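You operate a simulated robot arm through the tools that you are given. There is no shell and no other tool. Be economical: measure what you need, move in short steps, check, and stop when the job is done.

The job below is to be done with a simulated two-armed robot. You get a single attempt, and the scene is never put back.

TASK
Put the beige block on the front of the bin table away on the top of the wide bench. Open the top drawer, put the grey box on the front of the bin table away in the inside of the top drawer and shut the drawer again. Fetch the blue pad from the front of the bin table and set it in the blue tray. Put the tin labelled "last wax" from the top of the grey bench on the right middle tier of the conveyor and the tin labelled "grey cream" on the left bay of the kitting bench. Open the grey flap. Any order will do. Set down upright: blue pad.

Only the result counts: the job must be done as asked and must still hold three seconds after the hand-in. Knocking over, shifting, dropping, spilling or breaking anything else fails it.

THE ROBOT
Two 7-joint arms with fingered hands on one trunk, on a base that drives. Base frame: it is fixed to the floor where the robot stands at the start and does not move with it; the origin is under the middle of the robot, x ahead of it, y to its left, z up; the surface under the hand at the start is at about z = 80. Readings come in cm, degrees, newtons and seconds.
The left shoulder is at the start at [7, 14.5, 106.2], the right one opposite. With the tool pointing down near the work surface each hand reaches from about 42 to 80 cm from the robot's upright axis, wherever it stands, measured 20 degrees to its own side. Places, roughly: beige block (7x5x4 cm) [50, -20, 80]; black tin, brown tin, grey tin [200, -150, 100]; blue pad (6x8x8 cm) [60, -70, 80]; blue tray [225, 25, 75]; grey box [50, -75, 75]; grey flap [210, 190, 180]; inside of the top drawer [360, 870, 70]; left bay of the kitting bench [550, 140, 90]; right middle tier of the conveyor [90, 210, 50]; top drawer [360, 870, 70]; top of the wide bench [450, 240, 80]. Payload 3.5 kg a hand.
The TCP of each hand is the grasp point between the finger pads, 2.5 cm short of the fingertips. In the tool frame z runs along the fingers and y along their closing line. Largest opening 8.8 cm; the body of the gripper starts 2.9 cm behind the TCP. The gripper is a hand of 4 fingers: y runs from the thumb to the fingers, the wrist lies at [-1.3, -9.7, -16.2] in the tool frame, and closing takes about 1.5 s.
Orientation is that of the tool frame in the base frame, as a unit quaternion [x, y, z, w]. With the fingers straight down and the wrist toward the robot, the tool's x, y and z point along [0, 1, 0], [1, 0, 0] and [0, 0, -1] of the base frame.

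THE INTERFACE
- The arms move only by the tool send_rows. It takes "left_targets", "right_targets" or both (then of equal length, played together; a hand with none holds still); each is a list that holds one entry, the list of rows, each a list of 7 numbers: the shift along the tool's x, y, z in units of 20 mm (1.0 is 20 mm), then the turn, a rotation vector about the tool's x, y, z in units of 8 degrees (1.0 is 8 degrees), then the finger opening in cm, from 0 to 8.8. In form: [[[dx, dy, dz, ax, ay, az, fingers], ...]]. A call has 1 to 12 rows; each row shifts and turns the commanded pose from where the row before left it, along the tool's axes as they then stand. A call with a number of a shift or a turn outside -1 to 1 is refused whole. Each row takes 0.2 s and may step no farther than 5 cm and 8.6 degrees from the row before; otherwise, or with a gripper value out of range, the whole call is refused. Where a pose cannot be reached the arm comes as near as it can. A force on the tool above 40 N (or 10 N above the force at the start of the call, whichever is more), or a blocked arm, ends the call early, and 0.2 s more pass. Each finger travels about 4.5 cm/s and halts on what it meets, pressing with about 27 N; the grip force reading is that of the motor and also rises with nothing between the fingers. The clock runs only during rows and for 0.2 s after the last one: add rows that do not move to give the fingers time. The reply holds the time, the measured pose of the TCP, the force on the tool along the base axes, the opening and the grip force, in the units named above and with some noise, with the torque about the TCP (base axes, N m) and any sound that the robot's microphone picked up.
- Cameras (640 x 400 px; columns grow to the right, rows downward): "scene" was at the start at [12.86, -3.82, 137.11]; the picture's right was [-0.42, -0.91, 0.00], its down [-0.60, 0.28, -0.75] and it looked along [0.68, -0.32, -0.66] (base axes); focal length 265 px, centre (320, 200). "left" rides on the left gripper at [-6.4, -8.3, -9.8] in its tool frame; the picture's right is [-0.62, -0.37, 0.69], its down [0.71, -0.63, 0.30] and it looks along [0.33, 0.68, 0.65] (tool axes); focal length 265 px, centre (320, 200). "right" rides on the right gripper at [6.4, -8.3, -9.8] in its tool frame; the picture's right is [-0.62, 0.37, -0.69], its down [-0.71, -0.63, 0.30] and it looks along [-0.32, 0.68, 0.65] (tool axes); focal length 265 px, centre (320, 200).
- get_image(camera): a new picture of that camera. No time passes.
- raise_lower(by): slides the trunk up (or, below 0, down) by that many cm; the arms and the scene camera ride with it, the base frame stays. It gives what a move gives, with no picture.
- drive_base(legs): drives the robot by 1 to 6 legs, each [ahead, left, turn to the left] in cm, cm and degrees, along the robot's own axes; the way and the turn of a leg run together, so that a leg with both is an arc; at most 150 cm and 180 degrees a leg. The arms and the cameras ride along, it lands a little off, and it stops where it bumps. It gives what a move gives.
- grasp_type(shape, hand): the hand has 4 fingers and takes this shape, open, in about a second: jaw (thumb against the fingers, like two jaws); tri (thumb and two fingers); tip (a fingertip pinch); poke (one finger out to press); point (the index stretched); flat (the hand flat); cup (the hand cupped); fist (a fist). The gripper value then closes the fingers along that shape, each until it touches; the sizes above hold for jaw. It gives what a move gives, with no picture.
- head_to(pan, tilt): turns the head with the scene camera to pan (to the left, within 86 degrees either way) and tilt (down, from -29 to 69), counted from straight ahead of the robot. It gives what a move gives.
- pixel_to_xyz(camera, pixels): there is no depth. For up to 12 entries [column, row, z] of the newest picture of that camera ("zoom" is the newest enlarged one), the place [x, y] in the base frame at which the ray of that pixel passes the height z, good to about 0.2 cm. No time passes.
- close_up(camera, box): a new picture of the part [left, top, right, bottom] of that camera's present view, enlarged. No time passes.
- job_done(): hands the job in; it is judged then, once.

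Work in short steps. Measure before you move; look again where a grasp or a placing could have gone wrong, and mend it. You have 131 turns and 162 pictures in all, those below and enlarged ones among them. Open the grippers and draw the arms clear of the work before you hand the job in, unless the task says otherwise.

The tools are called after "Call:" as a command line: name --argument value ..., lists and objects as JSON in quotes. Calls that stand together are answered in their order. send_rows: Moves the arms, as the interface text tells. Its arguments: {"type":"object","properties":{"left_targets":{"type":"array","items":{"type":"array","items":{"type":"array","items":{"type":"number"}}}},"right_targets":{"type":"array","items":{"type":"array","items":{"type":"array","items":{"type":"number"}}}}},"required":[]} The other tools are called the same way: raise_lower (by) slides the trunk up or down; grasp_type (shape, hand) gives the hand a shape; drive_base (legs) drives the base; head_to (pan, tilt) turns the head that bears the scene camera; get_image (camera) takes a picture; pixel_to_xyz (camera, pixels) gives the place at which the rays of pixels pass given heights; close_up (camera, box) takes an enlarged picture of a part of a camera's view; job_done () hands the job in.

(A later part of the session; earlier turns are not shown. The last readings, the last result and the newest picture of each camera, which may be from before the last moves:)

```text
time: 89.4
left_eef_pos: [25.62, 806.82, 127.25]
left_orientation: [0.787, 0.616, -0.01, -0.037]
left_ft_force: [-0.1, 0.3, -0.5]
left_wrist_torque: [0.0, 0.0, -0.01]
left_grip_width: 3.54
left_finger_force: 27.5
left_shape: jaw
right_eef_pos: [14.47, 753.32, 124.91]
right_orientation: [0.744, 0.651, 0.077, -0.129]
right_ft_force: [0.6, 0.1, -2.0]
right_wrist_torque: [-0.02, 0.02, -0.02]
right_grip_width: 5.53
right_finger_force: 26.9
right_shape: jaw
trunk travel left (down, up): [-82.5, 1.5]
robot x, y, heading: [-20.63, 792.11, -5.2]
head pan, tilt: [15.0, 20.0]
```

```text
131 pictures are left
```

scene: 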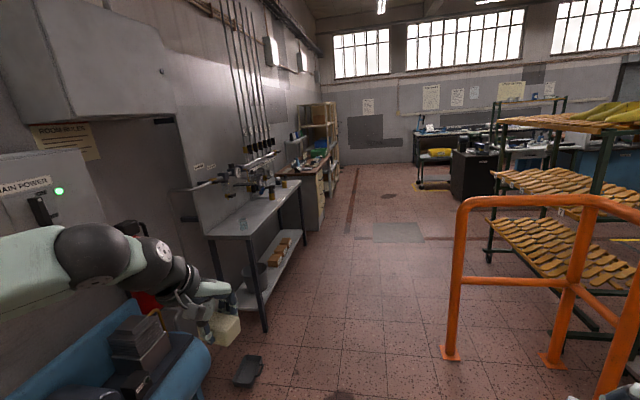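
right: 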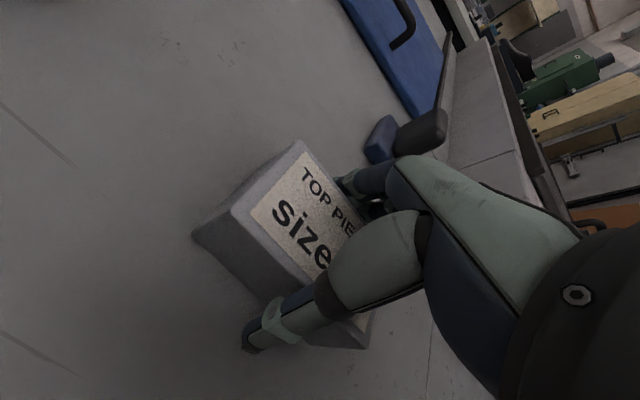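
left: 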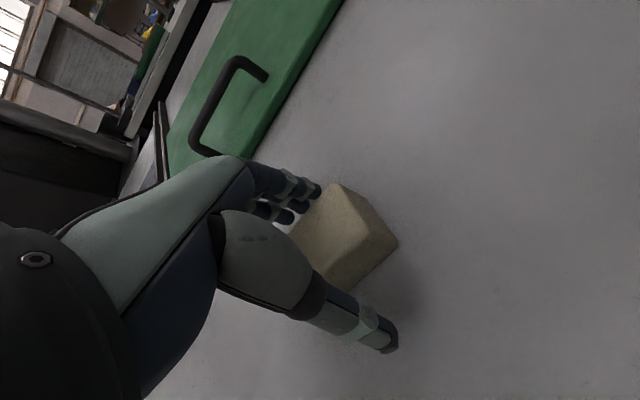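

Through the narrow part; the left elbow probably leans on the cabinet. Passage ahead spans y ≈ 730–858, so I shift right a bit, straighten and go ahead.

Call:
drive_base --legs '[[3, -10, 5], [130, 0, 0], [100, 0, 0]]'

Call:
head_to --pan 20 --tilt 25

Call:
get_image --camera "scene"

Call:
head_to --pan -50 --tilt 20

Call:
get_image --camera "scene"

```text
time: 90.2
left_eef_pos: [32.32, 811.35, 118.18]
left_orientation: [0.765, 0.632, -0.117, -0.037]
left_ft_force: [0.9, 1.5, -0.7]
left_wrist_torque: [-0.12, 0.01, 0.03]
left_grip_width: 3.5
left_finger_force: 27.1
left_shape: jaw
right_eef_pos: [14.81, 758.66, 121.41]
right_orientation: [0.741, 0.583, 0.158, -0.294]
right_ft_force: [1.1, 0.1, -1.4]
right_wrist_torque: [0.06, -0.01, 0.03]
right_grip_width: 5.48
right_finger_force: 27.1
right_shape: jaw
trunk travel left (down, up): [-82.5, 1.5]
robot x, y, heading: [-16.37, 790.24, -11.4]
head pan, tilt: [15.0, 20.0]
stopped in leg 1: the robot was blocked; the commanded pose is now the measured one
```

```text
time: 90.8
left_eef_pos: [33.26, 810.65, 117.96]
left_orientation: [0.772, 0.624, -0.117, -0.037]
left_ft_force: [-0.8, 0.9, -1.2]
left_wrist_torque: [-0.02, -0.02, 0.03]
left_grip_width: 3.51
left_finger_force: 26.8
left_shape: jaw
right_eef_pos: [14.96, 758.4, 121.22]
right_orientation: [0.746, 0.578, 0.156, -0.291]
right_ft_force: [-0.8, 0.1, -2.4]
right_wrist_torque: [-0.02, 0.0, 0.0]
right_grip_width: 5.46
right_finger_force: 27.3
right_shape: jaw
trunk travel left (down, up): [-82.5, 1.5]
robot x, y, heading: [-16.25, 790.16, -12.2]
head pan, tilt: [20.0, 25.0]
```

```text
130 pictures are left
```

scene: 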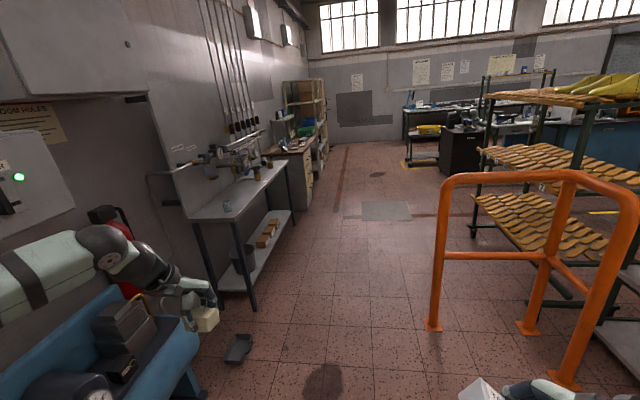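

```text
time: 92.2
left_eef_pos: [33.29, 810.4, 118.18]
left_orientation: [0.774, 0.621, -0.115, -0.037]
left_ft_force: [0.1, -1.2, -1.8]
left_wrist_torque: [0.03, -0.01, 0.02]
left_grip_width: 3.51
left_finger_force: 27.0
left_shape: jaw
right_eef_pos: [14.63, 758.19, 121.32]
right_orientation: [0.748, 0.577, 0.158, -0.288]
right_ft_force: [0.7, 0.3, -1.8]
right_wrist_torque: [-0.05, 0.03, 0.02]
right_grip_width: 5.48
right_finger_force: 26.8
right_shape: jaw
trunk travel left (down, up): [-82.5, 1.5]
robot x, y, heading: [-15.75, 790.34, -12.9]
head pan, tilt: [-50.0, 20.0]
```

```text
129 pictures are left
```

scene: 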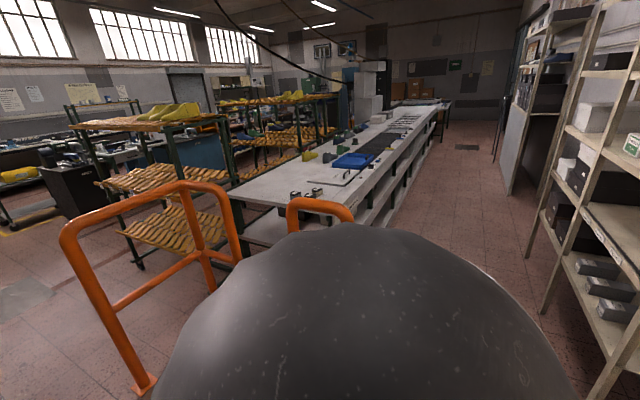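

The base is wedged; heading drifted to −13°. I look at both flanks to find the contact.

Call:
head_to --pan 80 --tilt 35

Call:
get_image --camera "scene"

Call:
head_to --pan -84 --tilt 40

Call:
get_image --camera "scene"

Call:
get_image --camera "right"

```text
time: 94.3
left_eef_pos: [33.32, 810.43, 118.29]
left_orientation: [0.774, 0.622, -0.116, -0.038]
left_ft_force: [-0.1, 0.2, -0.6]
left_wrist_torque: [0.02, 0.0, 0.01]
left_grip_width: 3.51
left_finger_force: 27.0
left_shape: jaw
right_eef_pos: [14.69, 758.31, 121.37]
right_orientation: [0.748, 0.577, 0.157, -0.288]
right_ft_force: [1.0, 0.1, -1.7]
right_wrist_torque: [-0.01, -0.01, -0.01]
right_grip_width: 5.49
right_finger_force: 27.8
right_shape: jaw
trunk travel left (down, up): [-82.5, 1.5]
robot x, y, heading: [-16.22, 790.58, -12.9]
head pan, tilt: [80.0, 35.0]
```

```text
128 pictures are left
```

scene: 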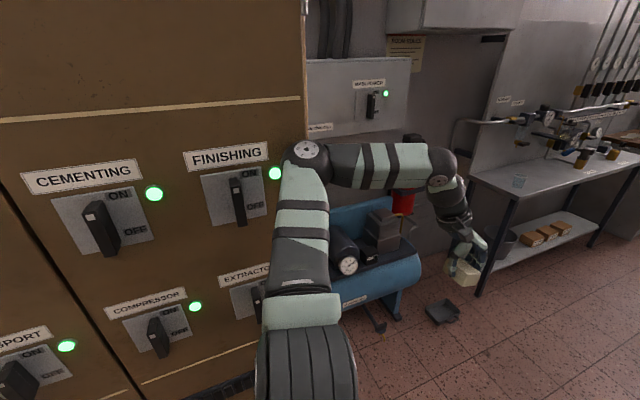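

```text
time: 96.8
left_eef_pos: [33.28, 810.41, 118.26]
left_orientation: [0.774, 0.621, -0.115, -0.037]
left_ft_force: [-0.9, 0.7, -1.1]
left_wrist_torque: [-0.03, -0.01, 0.01]
left_grip_width: 3.48
left_finger_force: 27.4
left_shape: jaw
right_eef_pos: [14.73, 758.24, 121.3]
right_orientation: [0.748, 0.576, 0.158, -0.289]
right_ft_force: [-0.4, -0.3, -1.2]
right_wrist_torque: [-0.04, 0.01, -0.01]
right_grip_width: 5.49
right_finger_force: 27.3
right_shape: jaw
trunk travel left (down, up): [-82.5, 1.5]
robot x, y, heading: [-15.34, 790.35, -12.5]
head pan, tilt: [-84.0, 40.0]
```

```text
127 pictures are left
```

scene: 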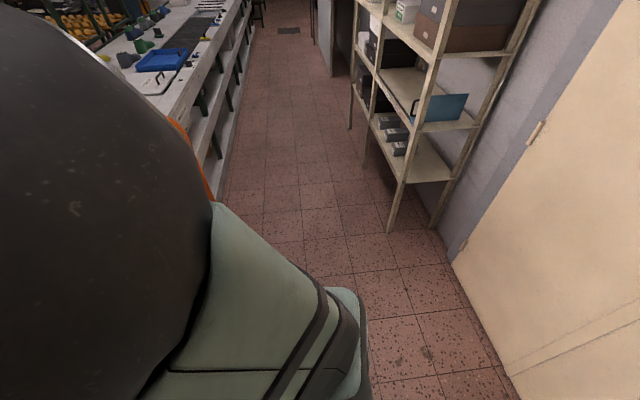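

```text
126 pictures are left
```

right: 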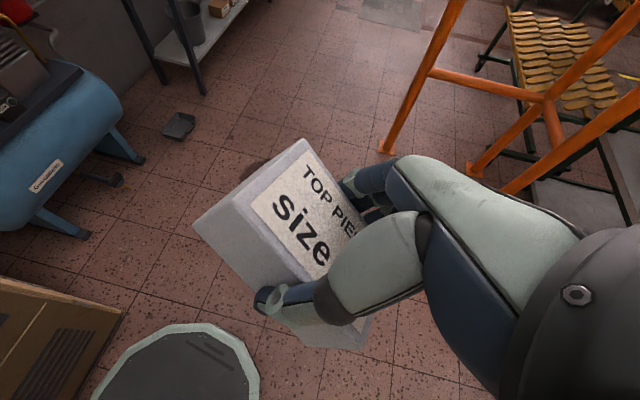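

The left elbow rests against the cabinet front; the right flank is free. I move sideways to the right first, then straighten.

Call:
drive_base --legs '[[0, -14, 0], [0, 0, 12], [130, 0, 0]]'

Call:
head_to --pan 20 --tilt 25

Call:
get_image --camera "scene"

```text
time: 97.6
left_eef_pos: [32.48, 816.11, 108.13]
left_orientation: [0.779, 0.583, -0.23, -0.023]
left_ft_force: [-0.9, 0.0, -0.8]
left_wrist_torque: [0.01, -0.06, -0.01]
left_grip_width: 3.45
left_finger_force: 26.9
left_shape: jaw
right_eef_pos: [17.85, 765.93, 123.24]
right_orientation: [0.714, 0.537, 0.253, -0.371]
right_ft_force: [0.0, 0.8, -1.4]
right_wrist_torque: [-0.04, 0.01, 0.01]
right_grip_width: 5.44
right_finger_force: 27.0
right_shape: jaw
trunk travel left (down, up): [-82.5, 1.5]
robot x, y, heading: [-14.82, 788.62, -14.5]
head pan, tilt: [-84.0, 40.0]
stopped in leg 1: the robot was blocked; the commanded pose is now the measured one
```

```text
time: 99.4
left_eef_pos: [32.58, 815.92, 108.32]
left_orientation: [0.78, 0.583, -0.228, -0.022]
left_ft_force: [0.2, 0.7, -0.7]
left_wrist_torque: [-0.02, -0.01, -0.01]
left_grip_width: 3.48
left_finger_force: 27.0
left_shape: jaw
right_eef_pos: [17.77, 765.93, 123.02]
right_orientation: [0.714, 0.537, 0.251, -0.372]
right_ft_force: [0.6, -0.2, -2.3]
right_wrist_torque: [-0.02, 0.01, -0.02]
right_grip_width: 5.45
right_finger_force: 26.6
right_shape: jaw
trunk travel left (down, up): [-82.5, 1.5]
robot x, y, heading: [-14.64, 789.03, -14.9]
head pan, tilt: [20.0, 25.0]
```

```text
125 pictures are left
```

scene: 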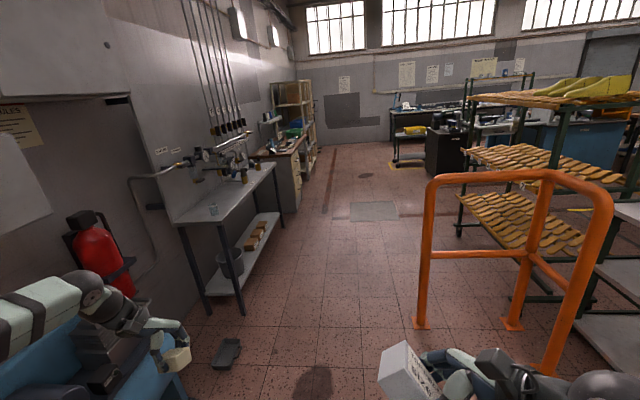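

Contact likely is the left elbow hooked beside the cabinet corner (moves toward −x block). I drive straight ahead 25 cm along the present heading, which moves it away.

Call:
drive_base --legs '[[25, 0, 0]]'

Call:
head_to --pan 80 --tilt 35

Call:
get_image --camera "scene"

Call:
head_to --pan -40 --tilt 50

Call:
get_image --camera "scene"

```text
time: 100.0
left_eef_pos: [40.56, 831.2, 98.51]
left_orientation: [0.795, 0.532, -0.291, 0.034]
left_ft_force: [-1.6, 5.1, -1.0]
left_wrist_torque: [-0.24, -0.17, 0.12]
left_grip_width: 3.44
left_finger_force: 27.3
left_shape: jaw
right_eef_pos: [25.99, 786.62, 123.52]
right_orientation: [0.727, 0.522, 0.228, -0.384]
right_ft_force: [-2.5, 4.4, 0.6]
right_wrist_torque: [-0.25, -0.04, -0.14]
right_grip_width: 5.43
right_finger_force: 26.9
right_shape: jaw
trunk travel left (down, up): [-82.5, 1.5]
robot x, y, heading: [-12.19, 787.96, -16.6]
head pan, tilt: [20.0, 25.0]
stopped in leg 1: the robot was blocked; the commanded pose is now the measured one
```

```text
time: 101.3
left_eef_pos: [39.44, 825.3, 101.5]
left_orientation: [0.804, 0.529, -0.27, 0.02]
left_ft_force: [-0.4, 0.9, -0.8]
left_wrist_torque: [-0.02, 0.0, -0.05]
left_grip_width: 3.45
left_finger_force: 27.4
left_shape: jaw
right_eef_pos: [23.32, 779.46, 123.51]
right_orientation: [0.729, 0.51, 0.249, -0.384]
right_ft_force: [-0.1, 1.0, -1.6]
right_wrist_torque: [-0.07, 0.01, -0.01]
right_grip_width: 5.44
right_finger_force: 27.3
right_shape: jaw
trunk travel left (down, up): [-82.5, 1.5]
robot x, y, heading: [-13.43, 788.48, -17.6]
head pan, tilt: [80.0, 35.0]
```

```text
124 pictures are left
```

scene: 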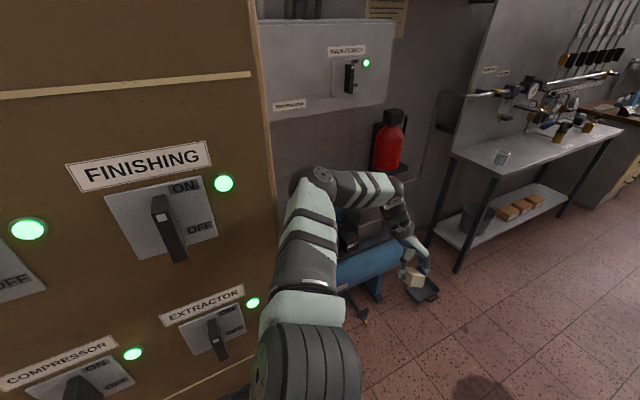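

```text
time: 103.3
left_eef_pos: [39.32, 824.83, 101.65]
left_orientation: [0.805, 0.529, -0.269, 0.02]
left_ft_force: [-0.5, -0.2, -0.8]
left_wrist_torque: [-0.03, 0.02, 0.03]
left_grip_width: 3.44
left_finger_force: 27.1
left_shape: jaw
right_eef_pos: [23.36, 778.88, 123.56]
right_orientation: [0.728, 0.51, 0.249, -0.384]
right_ft_force: [-0.7, 0.6, -1.9]
right_wrist_torque: [-0.01, -0.04, -0.04]
right_grip_width: 5.42
right_finger_force: 27.1
right_shape: jaw
trunk travel left (down, up): [-82.5, 1.5]
robot x, y, heading: [-13.11, 788.11, -17.5]
head pan, tilt: [-40.0, 50.0]
```

```text
123 pictures are left
```

scene: 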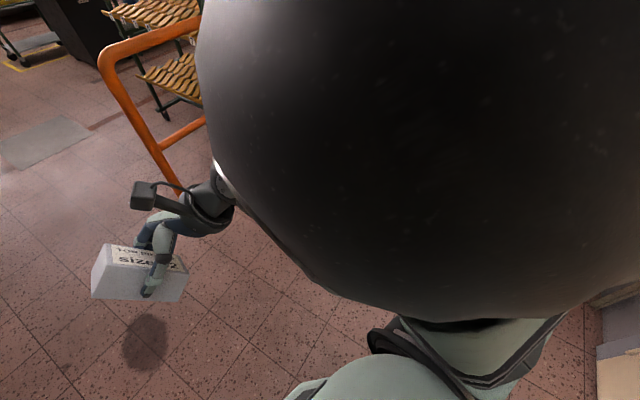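

Both arms got swung out of posture (left hand low at z 101, right tilted). I restore fingers-down posture with arm rows: rotate back, then draw both hands to their usual places and raise the left.

Call:
send_rows --left_targets '[[[0, 0, -0.5, -0.3, 0.48, -0.1, 0], [0, 0, -0.5, -0.3, 0.48, -0.1, 0], [0, 0, -0.5, -0.3, 0.48, -0.1, 0], [0, 0, -0.5, -0.3, 0.48, -0.1, 0], [0, 0, -0.5, -0.3, 0.48, -0.1, 0], [0, 0, -0.5, -0.3, 0.48, -0.1, 0], [0, 0, -0.5, -0.3, 0.48, -0.1, 0], [-1, 0, -0.7, 0, 0, 0, 0], [-1, 0, -0.7, 0, 0, 0, 0], [-1, 0, -0.7, 0, 0, 0, 0], [-1, 0, -0.7, 0, 0, 0, 0], [-1, 0, -0.7, 0, 0, 0, 0]]]' --right_targets '[[[0, 0, 0, -0.34, -0.91, -0.04, 0], [0, 0, 0, -0.34, -0.91, -0.04, 0], [0, 0, 0, -0.34, -0.91, -0.04, 0], [0, 0, 0, -0.34, -0.91, -0.04, 0], [0, 0, 0, -0.34, -0.91, -0.04, 0], [0, 0, 0, -0.34, -0.91, -0.04, 0], [0, 0, 0, -0.34, -0.91, -0.04, 0], [-1, 0, 0, 0, 0, 0, 0], [-1, 0, 0, 0, 0, 0, 0], [-1, 0, 0, 0, 0, 0, 0], [-1, 0, 0, 0, 0, 0, 0], [-1, 0, 0, 0, 0, 0, 0]]]'

Call:
head_to --pan 40 --tilt 60

Call:
get_image --camera "scene"

Call:
get_image --camera "left"

```text
time: 106.1
left_eef_pos: [40.02, 815.45, 114.41]
left_orientation: [0.813, 0.583, -0.002, -0.006]
left_ft_force: [0.1, -0.1, -1.2]
left_wrist_torque: [-0.03, 0.01, 0.0]
left_grip_width: 3.43
left_finger_force: 27.2
left_shape: jaw
right_eef_pos: [27.89, 765.05, 117.56]
right_orientation: [0.81, 0.586, -0.01, -0.004]
right_ft_force: [-0.2, 0.0, -2.3]
right_wrist_torque: [0.01, 0.0, 0.0]
right_grip_width: 5.42
right_finger_force: 27.4
right_shape: jaw
right hand out of reach, approached as far as the arm can: row 1, 2, 3, 4
trunk travel left (down, up): [-82.5, 1.5]
robot x, y, heading: [-13.25, 788.0, -18.7]
head pan, tilt: [-40.0, 50.0]
stopped in row 12 (left hand): the arm was blocked; the commanded pose is now the measured one
```

```text
time: 107.7
left_eef_pos: [39.95, 815.43, 114.33]
left_orientation: [0.813, 0.583, -0.004, -0.007]
left_ft_force: [-0.8, -0.8, -0.1]
left_wrist_torque: [0.02, 0.03, 0.0]
left_grip_width: 3.43
left_finger_force: 27.3
left_shape: jaw
right_eef_pos: [28.02, 764.93, 117.57]
right_orientation: [0.81, 0.587, -0.009, -0.005]
right_ft_force: [0.0, 0.4, -2.4]
right_wrist_torque: [0.01, -0.02, 0.05]
right_grip_width: 5.44
right_finger_force: 26.3
right_shape: jaw
trunk travel left (down, up): [-82.5, 1.5]
robot x, y, heading: [-13.5, 788.06, -18.1]
head pan, tilt: [40.0, 60.0]
```

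```text
122 pictures are left
```

scene: 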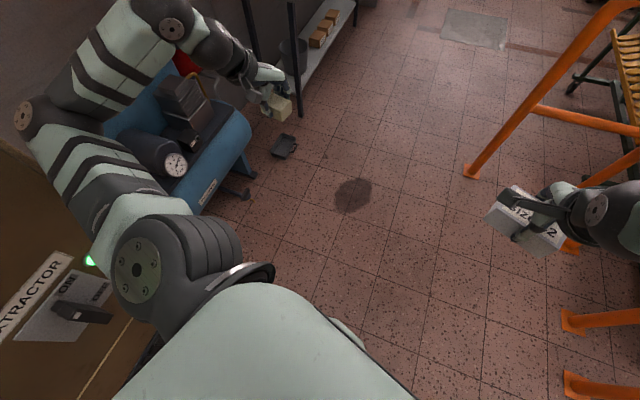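

```text
121 pictures are left
```

left: 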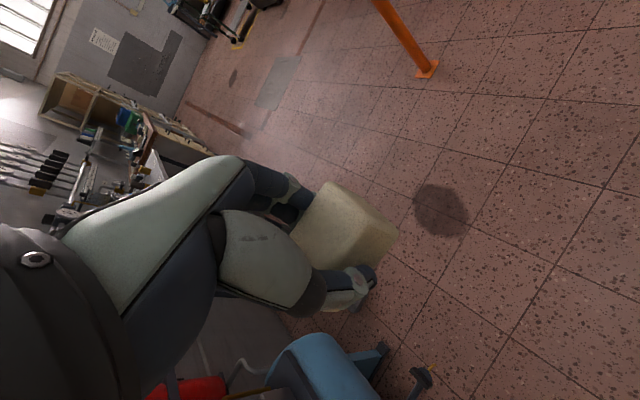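

The left elbow still leans on the cabinet edge. I extend the left hand forward (arm straightens, elbow draws away), then to the right.

Call:
send_rows --left_targets '[[[0, 1, -0.3, 0, 0, 0, 0], [0, 1, -0.3, 0, 0, 0, 0], [0, 1, -0.3, 0, 0, 0, 0], [0, 1, -0.3, 0, 0, 0, 0], [0, 1, -0.3, 0, 0, 0, 0], [0, 1, -0.3, 0, 0, 0, 0], [-0.7, 0.7, 0, 0, 0, 0, 0], [-1, 0.3, 0, 0, 0, 0, 0], [-1, 0.3, 0, 0, 0, 0, 0], [-1, 0, 0, 0, 0, 0, 0], [-1, 0, 0, 0, 0, 0, 0], [-1, 0, 0, 0, 0, 0, 0]]]'

Call:
head_to --pan 70 --tilt 50

Call:
get_image --camera "scene"

```text
time: 110.3
left_eef_pos: [48.15, 800.1, 118.81]
left_orientation: [0.81, 0.586, 0.004, -0.002]
left_ft_force: [-0.2, -0.7, -1.1]
left_wrist_torque: [0.01, -0.01, -0.04]
left_grip_width: 3.4
left_finger_force: 27.3
left_shape: jaw
right_eef_pos: [26.22, 765.09, 118.16]
right_orientation: [0.808, 0.589, -0.002, -0.001]
right_ft_force: [-0.9, -0.1, -2.3]
right_wrist_torque: [-0.01, 0.0, -0.01]
right_grip_width: 5.44
right_finger_force: 27.5
right_shape: jaw
trunk travel left (down, up): [-82.5, 1.5]
robot x, y, heading: [-13.22, 787.8, -18.0]
head pan, tilt: [40.0, 60.0]
```

```text
time: 111.2
left_eef_pos: [48.25, 800.28, 118.63]
left_orientation: [0.81, 0.586, 0.004, -0.001]
left_ft_force: [-0.1, 0.9, -0.1]
left_wrist_torque: [-0.02, 0.01, 0.01]
left_grip_width: 3.46
left_finger_force: 27.2
left_shape: jaw
right_eef_pos: [26.26, 765.12, 118.25]
right_orientation: [0.808, 0.589, -0.004, 0.0]
right_ft_force: [0.0, -0.1, -1.6]
right_wrist_torque: [0.0, 0.04, 0.04]
right_grip_width: 5.43
right_finger_force: 26.9
right_shape: jaw
trunk travel left (down, up): [-82.5, 1.5]
robot x, y, heading: [-13.68, 787.62, -18.1]
head pan, tilt: [70.0, 50.0]
```

```text
120 pictures are left
```

scene: 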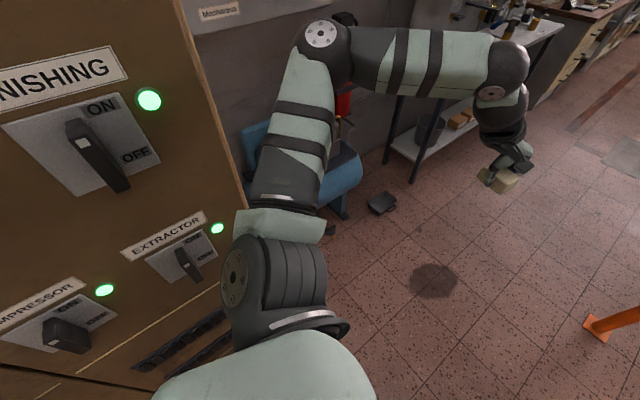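

Elbow is now clear of the cabinet edge. I drive diagonally ahead-right, away from the cabinet.

Call:
drive_base --legs '[[15, -8, 0]]'

Call:
get_image --camera "scene"

```text
time: 112.7
left_eef_pos: [59.64, 788.45, 118.85]
left_orientation: [0.81, 0.587, 0.004, 0.0]
left_ft_force: [-0.1, 1.2, -0.9]
left_wrist_torque: [0.02, -0.02, 0.0]
left_grip_width: 3.43
left_finger_force: 27.0
left_shape: jaw
right_eef_pos: [37.76, 753.45, 118.35]
right_orientation: [0.808, 0.59, -0.002, 0.002]
right_ft_force: [-1.0, -0.4, -1.2]
right_wrist_torque: [0.02, -0.02, 0.0]
right_grip_width: 5.43
right_finger_force: 27.0
right_shape: jaw
trunk travel left (down, up): [-82.5, 1.5]
robot x, y, heading: [-1.5, 775.76, -18.0]
head pan, tilt: [70.0, 50.0]
```

```text
119 pictures are left
```

scene: 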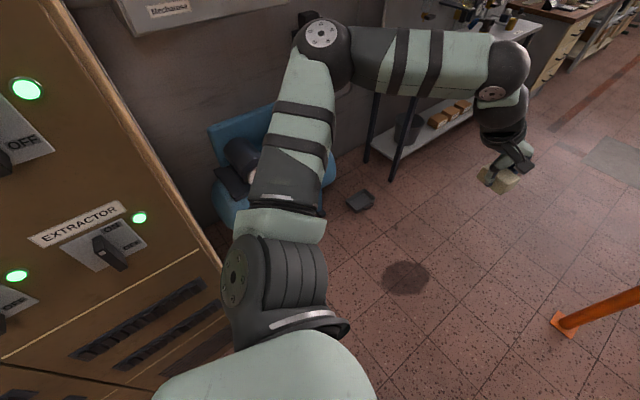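

Free now at (−1.5,776). I straighten on an arc and drive along the passage.

Call:
drive_base --legs '[[40, 0, 18], [140, 12, 0], [50, 0, 0]]'

Call:
head_to --pan 30 --tilt 35

Call:
get_image --camera "scene"

Call:
head_to --pan -40 --tilt 15

Call:
get_image --camera "scene"

```text
time: 124.6
left_eef_pos: [288.37, 811.21, 118.68]
left_orientation: [0.708, 0.706, 0.004, -0.002]
left_ft_force: [0.0, -0.6, -1.4]
left_wrist_torque: [0.0, 0.01, 0.02]
left_grip_width: 3.41
left_finger_force: 26.7
left_shape: jaw
right_eef_pos: [278.27, 771.18, 118.31]
right_orientation: [0.705, 0.709, -0.002, 0.002]
right_ft_force: [-0.7, 0.2, -1.0]
right_wrist_torque: [0.04, 0.01, 0.0]
right_grip_width: 5.43
right_finger_force: 26.9
right_shape: jaw
trunk travel left (down, up): [-82.5, 1.5]
robot x, y, heading: [233.7, 780.18, -0.1]
head pan, tilt: [70.0, 50.0]
```

```text
time: 125.7
left_eef_pos: [288.4, 811.29, 118.78]
left_orientation: [0.708, 0.707, 0.004, -0.002]
left_ft_force: [0.0, -0.8, -1.2]
left_wrist_torque: [0.03, 0.01, 0.0]
left_grip_width: 3.43
left_finger_force: 27.1
left_shape: jaw
right_eef_pos: [278.24, 771.15, 118.07]
right_orientation: [0.705, 0.709, -0.002, 0.0]
right_ft_force: [0.7, -0.1, -2.1]
right_wrist_torque: [-0.04, -0.01, -0.02]
right_grip_width: 5.43
right_finger_force: 27.0
right_shape: jaw
trunk travel left (down, up): [-82.5, 1.5]
robot x, y, heading: [233.44, 780.25, 0.2]
head pan, tilt: [30.0, 35.0]
```

```text
118 pictures are left
```

scene: 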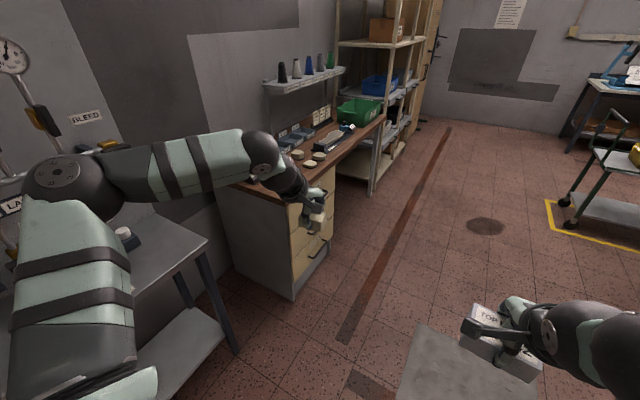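

```text
time: 127.1
left_eef_pos: [288.53, 811.27, 118.64]
left_orientation: [0.708, 0.706, 0.005, -0.001]
left_ft_force: [-0.7, 0.0, 0.2]
left_wrist_torque: [0.01, 0.03, 0.02]
left_grip_width: 3.44
left_finger_force: 27.5
left_shape: jaw
right_eef_pos: [278.36, 771.07, 118.22]
right_orientation: [0.706, 0.709, -0.003, 0.001]
right_ft_force: [0.0, 0.5, -2.6]
right_wrist_torque: [0.03, 0.02, -0.06]
right_grip_width: 5.42
right_finger_force: 27.4
right_shape: jaw
trunk travel left (down, up): [-82.5, 1.5]
robot x, y, heading: [233.63, 780.36, -0.3]
head pan, tilt: [-40.0, 15.0]
```

```text
117 pictures are left
```

scene: 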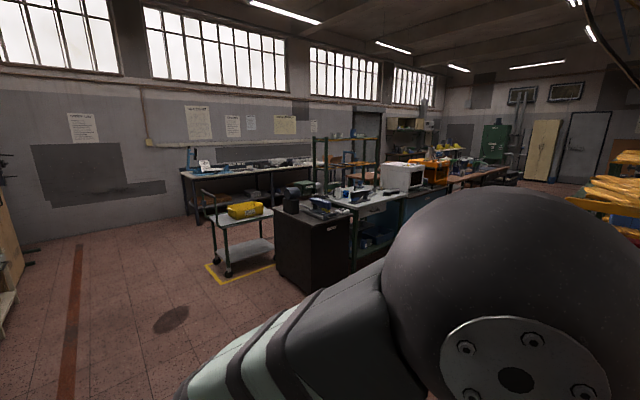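

The drawer desk (two drawers, facing −y) is at about (360,850). The left hand still holds the block, so I first explore toward the wide bench: turn to face −y and look.

Call:
drive_base --legs '[[60, -10, 0], [0, 0, -90]]'

Call:
head_to --pan 0 --tilt 20

Call:
get_image --camera "scene"

Call:
head_to --pan 50 --tilt 20

Call:
get_image --camera "scene"

```text
time: 134.3
left_eef_pos: [322.83, 715.25, 118.63]
left_orientation: [1.0, -0.002, 0.005, 0.002]
left_ft_force: [0.8, 0.5, -0.6]
left_wrist_torque: [-0.01, -0.02, 0.0]
left_grip_width: 3.43
left_finger_force: 26.5
left_shape: jaw
right_eef_pos: [282.56, 725.61, 118.2]
right_orientation: [1.0, 0.0, -0.003, -0.003]
right_ft_force: [0.2, -0.8, -2.0]
right_wrist_torque: [0.02, -0.01, 0.01]
right_grip_width: 5.42
right_finger_force: 26.5
right_shape: jaw
trunk travel left (down, up): [-82.5, 1.5]
robot x, y, heading: [291.93, 770.26, -90.2]
head pan, tilt: [-40.0, 15.0]
```

```text
time: 135.4
left_eef_pos: [322.71, 715.3, 118.68]
left_orientation: [1.0, -0.003, 0.005, 0.001]
left_ft_force: [0.5, -0.3, -0.6]
left_wrist_torque: [0.01, 0.03, 0.0]
left_grip_width: 3.41
left_finger_force: 26.7
left_shape: jaw
right_eef_pos: [282.59, 725.43, 118.22]
right_orientation: [1.0, 0.001, -0.003, -0.002]
right_ft_force: [0.9, 0.2, -1.5]
right_wrist_torque: [0.02, -0.01, -0.03]
right_grip_width: 5.4
right_finger_force: 26.9
right_shape: jaw
trunk travel left (down, up): [-82.5, 1.5]
robot x, y, heading: [291.83, 770.4, -90.4]
head pan, tilt: [0.0, 20.0]
```

```text
116 pictures are left
```

scene: 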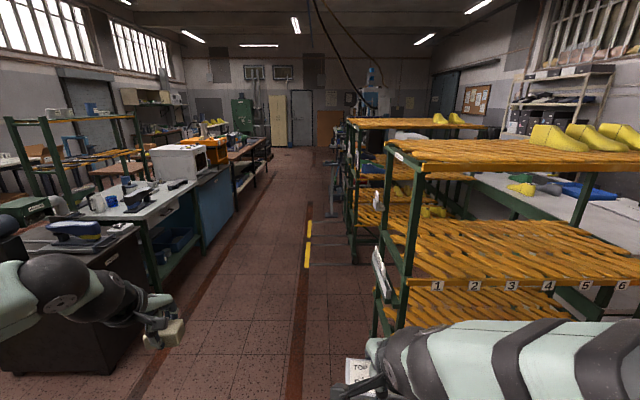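

```text
time: 136.5
left_eef_pos: [322.75, 715.33, 118.68]
left_orientation: [1.0, -0.003, 0.005, 0.002]
left_ft_force: [-0.3, -0.1, -1.4]
left_wrist_torque: [0.02, 0.0, -0.02]
left_grip_width: 3.42
left_finger_force: 26.8
left_shape: jaw
right_eef_pos: [282.6, 725.58, 118.23]
right_orientation: [1.0, 0.001, -0.003, -0.002]
right_ft_force: [-0.6, -0.1, -2.0]
right_wrist_torque: [-0.02, -0.05, -0.02]
right_grip_width: 5.39
right_finger_force: 26.9
right_shape: jaw
trunk travel left (down, up): [-82.5, 1.5]
robot x, y, heading: [292.09, 770.38, -90.1]
head pan, tilt: [50.0, 20.0]
```

```text
115 pictures are left
```

scene: 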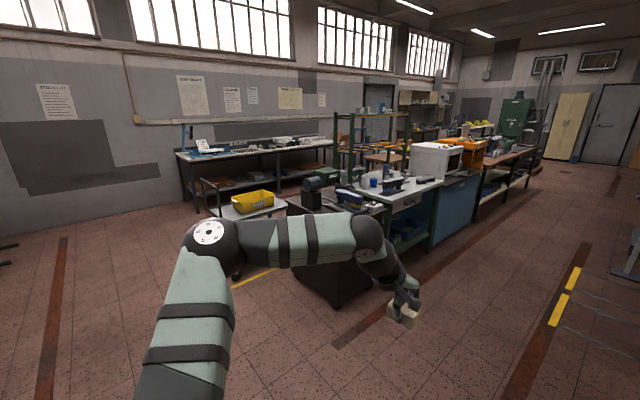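

A clear aisle leads toward −y at x ≈ 250–415. I drive down its middle to y ≈ 390.

Call:
drive_base --legs '[[100, 36, 0], [150, 0, 0], [130, 0, 0]]'

Call:
head_to --pan 35 --tilt 20

Call:
get_image --camera "scene"

Call:
head_to --pan -25 --tilt 10

Call:
get_image --camera "scene"

```text
time: 155.0
left_eef_pos: [365.64, 339.84, 118.73]
left_orientation: [1.0, 0.012, 0.005, 0.002]
left_ft_force: [0.1, 0.4, -0.4]
left_wrist_torque: [-0.01, 0.01, 0.02]
left_grip_width: 3.41
left_finger_force: 27.4
left_shape: jaw
right_eef_pos: [325.16, 348.73, 118.3]
right_orientation: [1.0, 0.017, -0.002, -0.001]
right_ft_force: [0.1, -0.4, -1.3]
right_wrist_torque: [-0.03, 0.01, 0.01]
right_grip_width: 5.41
right_finger_force: 26.9
right_shape: jaw
trunk travel left (down, up): [-82.5, 1.5]
robot x, y, heading: [332.97, 393.62, -88.3]
head pan, tilt: [50.0, 20.0]
```

```text
time: 155.8
left_eef_pos: [365.59, 339.72, 118.64]
left_orientation: [1.0, 0.013, 0.003, 0.0]
left_ft_force: [-0.2, -0.5, -1.4]
left_wrist_torque: [0.01, 0.01, 0.01]
left_grip_width: 3.39
left_finger_force: 26.9
left_shape: jaw
right_eef_pos: [325.22, 348.65, 118.1]
right_orientation: [1.0, 0.018, -0.003, -0.001]
right_ft_force: [0.2, 0.0, -1.5]
right_wrist_torque: [-0.02, 0.0, 0.01]
right_grip_width: 5.42
right_finger_force: 27.0
right_shape: jaw
trunk travel left (down, up): [-82.5, 1.5]
robot x, y, heading: [333.21, 393.48, -88.3]
head pan, tilt: [35.0, 20.0]
```

```text
114 pictures are left
```

scene: 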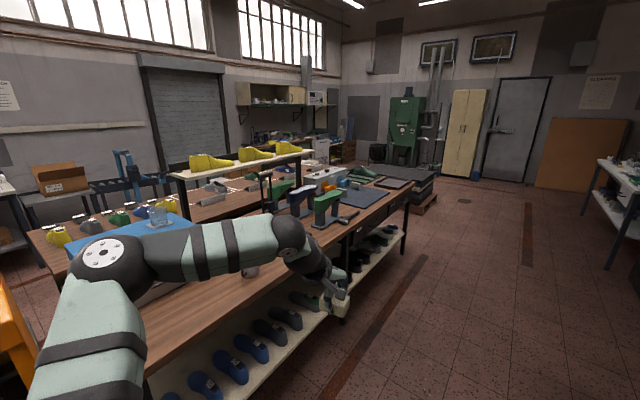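

```text
time: 157.1
left_eef_pos: [365.67, 339.73, 118.55]
left_orientation: [1.0, 0.013, 0.005, 0.002]
left_ft_force: [-0.7, -0.3, -1.6]
left_wrist_torque: [-0.04, -0.01, 0.01]
left_grip_width: 3.42
left_finger_force: 27.4
left_shape: jaw
right_eef_pos: [325.22, 348.63, 118.03]
right_orientation: [1.0, 0.018, -0.003, -0.002]
right_ft_force: [0.5, 0.4, -1.5]
right_wrist_torque: [-0.01, -0.01, -0.04]
right_grip_width: 5.41
right_finger_force: 26.5
right_shape: jaw
trunk travel left (down, up): [-82.5, 1.5]
robot x, y, heading: [333.17, 393.47, -88.6]
head pan, tilt: [-25.0, 10.0]
```

```text
113 pictures are left
```

scene: 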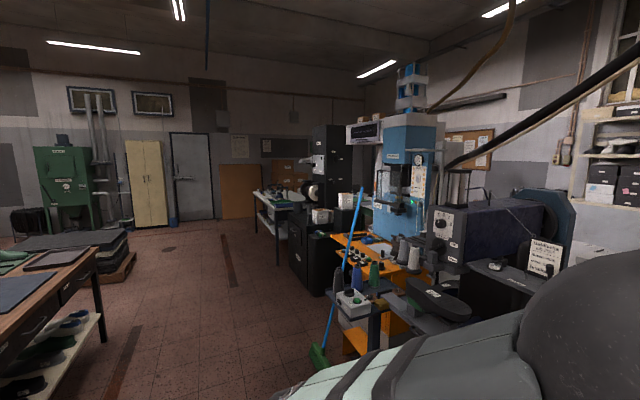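

The wide bench is the brown wooden one on the left (front edge near x ≈ 415). I drive to y ≈ 230 and turn to face it.

Call:
drive_base --legs '[[150, 5, 0], [20, 0, 0], [0, 0, 88]]'

Call:
head_to --pan 0 --tilt 35

Call:
get_image --camera "scene"

```text
refused: leg 1 is longer than a leg can be; nothing moved
```

```text
time: 158.0
left_eef_pos: [365.71, 339.59, 118.7]
left_orientation: [1.0, 0.013, 0.004, 0.002]
left_ft_force: [0.5, 0.2, -1.2]
left_wrist_torque: [0.01, 0.0, -0.03]
left_grip_width: 3.41
left_finger_force: 27.1
left_shape: jaw
right_eef_pos: [325.2, 348.74, 118.24]
right_orientation: [1.0, 0.017, -0.002, -0.001]
right_ft_force: [0.5, -0.3, -1.4]
right_wrist_torque: [0.02, -0.02, 0.0]
right_grip_width: 5.39
right_finger_force: 26.8
right_shape: jaw
trunk travel left (down, up): [-82.5, 1.5]
robot x, y, heading: [333.07, 393.26, -88.4]
head pan, tilt: [0.0, 35.0]
```

```text
112 pictures are left
```

scene: 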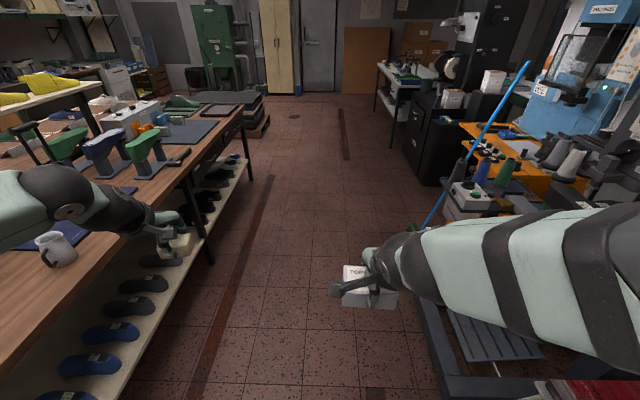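

Again just over the leg limit; I split it.

Call:
drive_base --legs '[[100, 5, 0], [65, 0, 0], [0, 0, 88]]'

Call:
head_to --pan 0 --tilt 35

Call:
get_image --camera "scene"

```text
time: 170.1
left_eef_pos: [397.96, 259.47, 118.64]
left_orientation: [0.711, 0.704, 0.004, -0.002]
left_ft_force: [1.0, -0.6, -0.4]
left_wrist_torque: [0.0, 0.02, 0.02]
left_grip_width: 3.42
left_finger_force: 26.8
left_shape: jaw
right_eef_pos: [387.51, 219.53, 118.12]
right_orientation: [0.708, 0.707, -0.003, 0.001]
right_ft_force: [0.1, -0.6, -1.0]
right_wrist_torque: [-0.01, -0.03, -0.01]
right_grip_width: 5.38
right_finger_force: 27.4
right_shape: jaw
trunk travel left (down, up): [-82.5, 1.5]
robot x, y, heading: [342.88, 229.11, -0.6]
head pan, tilt: [0.0, 35.0]
```

```text
time: 170.7
left_eef_pos: [398.02, 259.46, 118.74]
left_orientation: [0.711, 0.703, 0.004, -0.002]
left_ft_force: [-0.7, 0.1, -0.4]
left_wrist_torque: [0.01, 0.0, 0.01]
left_grip_width: 3.38
left_finger_force: 26.8
left_shape: jaw
right_eef_pos: [387.51, 219.48, 118.28]
right_orientation: [0.709, 0.705, -0.003, 0.001]
right_ft_force: [0.2, 0.9, -1.9]
right_wrist_torque: [0.05, 0.02, 0.03]
right_grip_width: 5.38
right_finger_force: 27.7
right_shape: jaw
trunk travel left (down, up): [-82.5, 1.5]
robot x, y, heading: [342.7, 229.01, -0.3]
head pan, tilt: [0.0, 35.0]
```

```text
111 pictures are left
```

scene: 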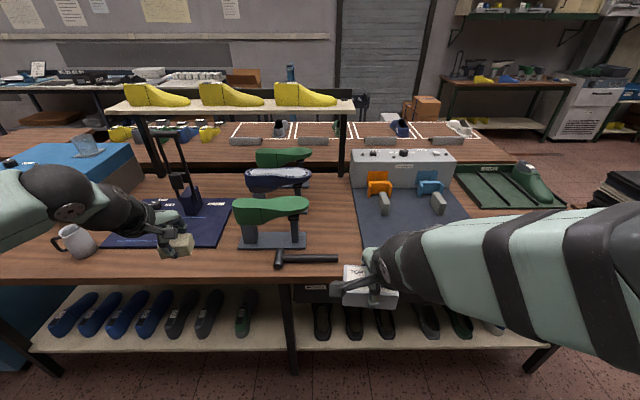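

I measure the bench front edge and free brown areas at z = 80.

Call:
pixel_to_xyz --camera "scene" --pixels '[[200, 277, 80], [330, 277, 80], [330, 200, 80], [300, 250, 80], [355, 235, 80], [235, 225, 80], [220, 250, 80], [130, 190, 80], [10, 250, 80], [335, 210, 80], [330, 180, 80], [410, 155, 90]]'

Call:
close_up --camera "scene" --box '[0, 120, 400, 300]'

Call:
close_up --camera "scene" --box '[200, 90, 500, 210]'

```text
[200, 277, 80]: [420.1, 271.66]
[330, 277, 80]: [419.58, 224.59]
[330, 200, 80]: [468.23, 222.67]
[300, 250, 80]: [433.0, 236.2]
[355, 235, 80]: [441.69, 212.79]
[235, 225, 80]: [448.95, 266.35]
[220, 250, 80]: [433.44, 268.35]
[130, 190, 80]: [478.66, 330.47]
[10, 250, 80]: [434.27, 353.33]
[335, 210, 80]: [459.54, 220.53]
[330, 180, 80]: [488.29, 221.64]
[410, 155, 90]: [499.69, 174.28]
```

```text
1.60 times, centred on (200, 210) of scene
```

zoom: 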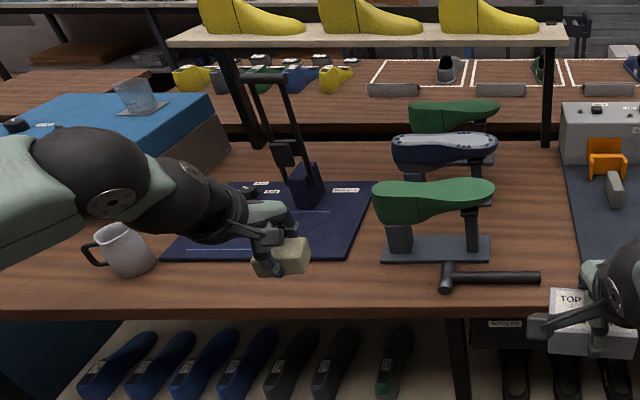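

```text
2.13 times, centred on (350, 150) of scene
```

zoom: 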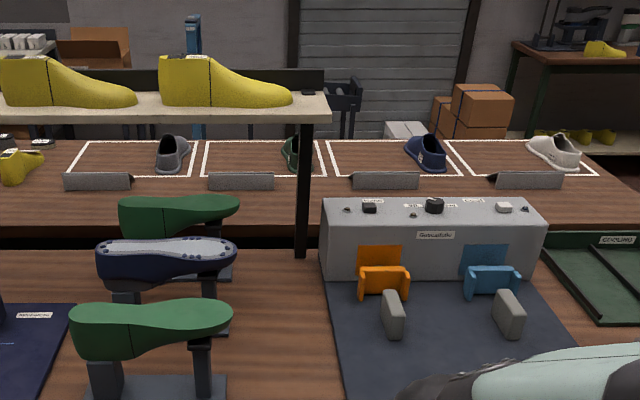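

The front strip of bare wood (x 420–434) in front of the navy mat near y ≈ 270 is free. I drive ahead and left so the left hand comes above it, then check the block in the hand.

Call:
drive_base --legs '[[22, 10, 0]]'

Call:
get_image --camera "left"

Call:
head_to --pan 25 --tilt 50

Call:
get_image --camera "scene"

```text
time: 172.5
left_eef_pos: [419.97, 269.27, 118.92]
left_orientation: [0.71, 0.704, 0.005, -0.001]
left_ft_force: [-0.9, 0.5, -2.1]
left_wrist_torque: [0.01, -0.01, 0.0]
left_grip_width: 3.41
left_finger_force: 27.2
left_shape: jaw
right_eef_pos: [409.41, 229.25, 118.32]
right_orientation: [0.708, 0.706, -0.001, 0.001]
right_ft_force: [-0.2, 0.3, -1.5]
right_wrist_torque: [-0.04, 0.0, -0.05]
right_grip_width: 5.39
right_finger_force: 27.1
right_shape: jaw
trunk travel left (down, up): [-82.5, 1.5]
robot x, y, heading: [365.24, 239.21, -0.2]
head pan, tilt: [0.0, 35.0]
```

```text
108 pictures are left
```

left: 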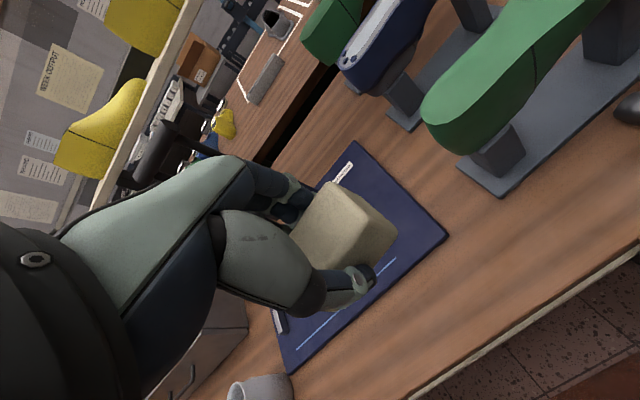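

```text
time: 173.4
left_eef_pos: [419.98, 269.41, 118.66]
left_orientation: [0.711, 0.704, 0.004, -0.002]
left_ft_force: [0.4, 0.1, 0.1]
left_wrist_torque: [0.01, 0.01, 0.01]
left_grip_width: 3.4
left_finger_force: 26.5
left_shape: jaw
right_eef_pos: [409.73, 229.57, 118.28]
right_orientation: [0.708, 0.706, -0.003, 0.0]
right_ft_force: [-0.1, -0.2, -2.0]
right_wrist_torque: [-0.04, 0.03, 0.0]
right_grip_width: 5.37
right_finger_force: 26.7
right_shape: jaw
trunk travel left (down, up): [-82.5, 1.5]
robot x, y, heading: [365.01, 238.85, -0.5]
head pan, tilt: [25.0, 50.0]
```

```text
107 pictures are left
```

scene: 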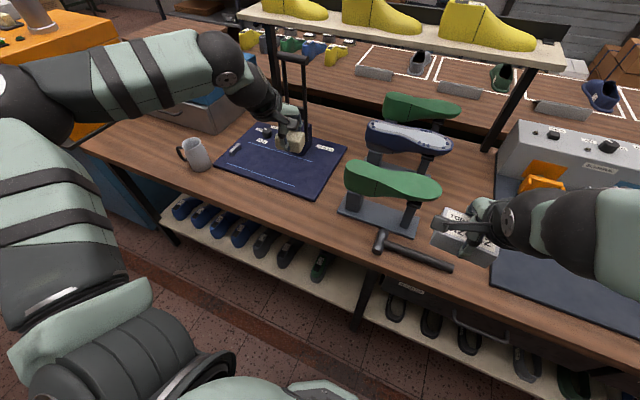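

I measure the strip with this clearer view.

Call:
pixel_to_xyz --camera "scene" --pixels '[[317, 197, 80], [215, 178, 80], [347, 157, 80], [338, 210, 80], [270, 222, 80], [320, 240, 80], [280, 205, 80], [380, 235, 80], [375, 250, 80], [300, 215, 80]]'

Call:
pixel_to_xyz --camera "left" --pixels '[[447, 236, 80], [290, 370, 80], [460, 175, 80], [500, 197, 80], [500, 345, 80], [640, 245, 80]]'

```text
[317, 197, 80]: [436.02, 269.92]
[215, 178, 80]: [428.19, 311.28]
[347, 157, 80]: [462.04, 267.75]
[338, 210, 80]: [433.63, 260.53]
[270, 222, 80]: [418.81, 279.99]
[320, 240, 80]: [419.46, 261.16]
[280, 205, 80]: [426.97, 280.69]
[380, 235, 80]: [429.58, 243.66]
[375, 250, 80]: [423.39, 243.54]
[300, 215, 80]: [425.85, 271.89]
```

```text
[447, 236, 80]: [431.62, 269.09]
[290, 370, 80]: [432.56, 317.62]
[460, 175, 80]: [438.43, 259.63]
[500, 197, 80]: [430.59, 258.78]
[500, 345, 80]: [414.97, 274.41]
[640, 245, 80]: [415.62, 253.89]
```

The two cameras agree for a bench height near z ≈ 88 (edge x ≈ 414, mat corner ≈ (430,268)). I move over (422.5,272) and descend to z ≈ 96, then look.

Call:
send_rows --left_targets '[[[0.3, 0.3, 0.95, 0, 0, 0, 0], [0.3, 0.3, 0.95, 0, 0, 0, 0], [0.3, 0.3, 0.95, 0, 0, 0, 0], [0.3, 0.3, 0.95, 0, 0, 0, 0], [0, 0, 0.95, 0, 0, 0, 0], [0, 0, 0.95, 0, 0, 0, 0], [0, 0, 0.95, 0, 0, 0, 0], [0, 0, 0.95, 0, 0, 0, 0], [0, 0, 0.95, 0, 0, 0, 0], [0, 0, 0.95, 0, 0, 0, 0], [0, 0, 0.95, 0, 0, 0, 0], [0, 0, 0.9, 0, 0, 0, 0]]]'

Call:
get_image --camera "left"

Call:
get_image --camera "scene"

```text
time: 176.0
left_eef_pos: [422.56, 272.1, 95.96]
left_orientation: [0.71, 0.704, 0.004, -0.002]
left_ft_force: [0.4, 0.5, -0.9]
left_wrist_torque: [-0.01, -0.01, 0.02]
left_grip_width: 3.42
left_finger_force: 26.8
left_shape: jaw
right_eef_pos: [409.68, 229.37, 118.19]
right_orientation: [0.708, 0.706, -0.003, 0.001]
right_ft_force: [-0.2, 0.6, -1.1]
right_wrist_torque: [-0.04, 0.04, 0.0]
right_grip_width: 5.38
right_finger_force: 27.3
right_shape: jaw
trunk travel left (down, up): [-82.5, 1.5]
robot x, y, heading: [365.04, 238.79, -0.5]
head pan, tilt: [25.0, 50.0]
```

```text
106 pictures are left
```

left: 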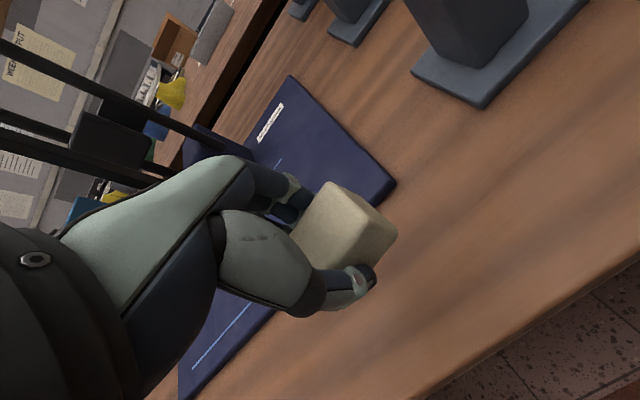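

```text
105 pictures are left
```

scene: 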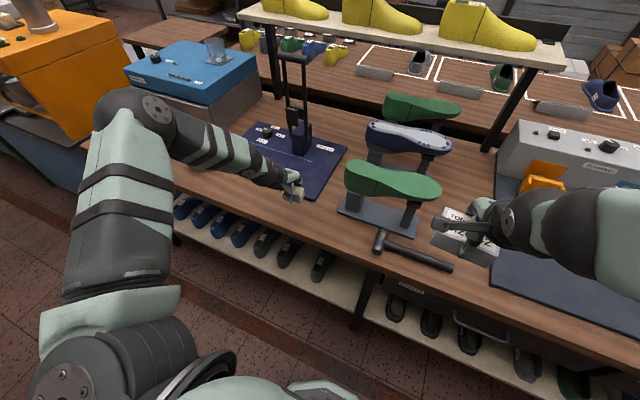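

I check the mug's position (it was at (193,155)) relative to the forearm and the real bench height.

Call:
pixel_to_xyz --camera "scene" --pixels '[[200, 171, 88], [193, 137, 98], [317, 197, 88], [338, 210, 88], [320, 240, 88], [290, 198, 93], [190, 130, 118], [240, 165, 110]]'

Call:
pixel_to_xyz --camera "left" --pixels '[[396, 188, 88], [396, 188, 85], [396, 188, 80], [480, 108, 88], [480, 108, 80], [540, 320, 88], [540, 320, 80]]'

Call:
close_up --camera "scene" --box '[120, 80, 360, 230]'

```text
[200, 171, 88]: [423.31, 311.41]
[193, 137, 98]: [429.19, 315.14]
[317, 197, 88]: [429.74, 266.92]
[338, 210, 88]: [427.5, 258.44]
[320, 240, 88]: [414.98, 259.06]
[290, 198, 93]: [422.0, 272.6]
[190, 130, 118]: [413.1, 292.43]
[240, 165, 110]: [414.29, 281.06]
```

```text
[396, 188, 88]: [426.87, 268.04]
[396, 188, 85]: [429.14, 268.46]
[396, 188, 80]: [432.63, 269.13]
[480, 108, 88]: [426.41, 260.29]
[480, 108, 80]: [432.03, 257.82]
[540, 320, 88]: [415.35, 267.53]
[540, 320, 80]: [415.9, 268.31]
```

```text
2.67 times, centred on (240, 155) of scene
```

zoom: 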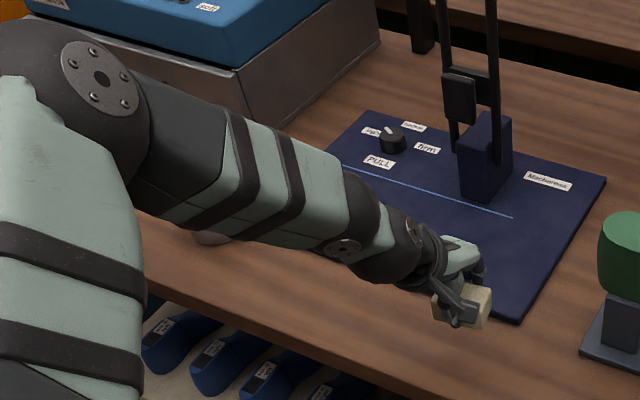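

The forearm passes about 15 cm in front of the mug, so it is clear. I lower slowly until contact.

Call:
send_rows --left_targets '[[[0, 0, 0.4, 0, 0, 0, 0], [0, 0, 0.4, 0, 0, 0, 0], [0, 0, 0.4, 0, 0, 0, 0], [0, 0, 0.4, 0, 0, 0, 0], [0, 0, 0.4, 0, 0, 0, 0], [0, 0, 0.4, 0, 0, 0, 0], [0, 0, 0.4, 0, 0, 0, 0], [0, 0, 0.4, 0, 0, 0, 0]]]'

Call:
get_image --camera "left"

```text
time: 177.8
left_eef_pos: [422.55, 272.15, 89.52]
left_orientation: [0.71, 0.704, 0.005, -0.002]
left_ft_force: [0.3, 0.6, -0.8]
left_wrist_torque: [0.0, 0.0, 0.04]
left_grip_width: 3.4
left_finger_force: 27.1
left_shape: jaw
right_eef_pos: [409.75, 229.3, 118.2]
right_orientation: [0.708, 0.707, -0.003, 0.001]
right_ft_force: [0.9, 0.2, -1.9]
right_wrist_torque: [-0.03, 0.02, 0.04]
right_grip_width: 5.36
right_finger_force: 26.8
right_shape: jaw
trunk travel left (down, up): [-82.5, 1.5]
robot x, y, heading: [365.05, 239.04, -0.4]
head pan, tilt: [25.0, 50.0]
```

```text
103 pictures are left
```

left: 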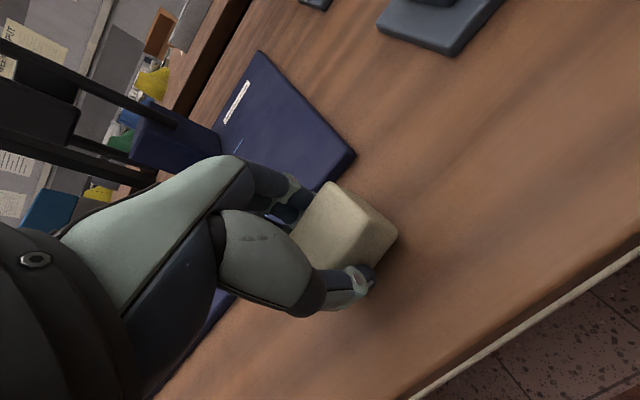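

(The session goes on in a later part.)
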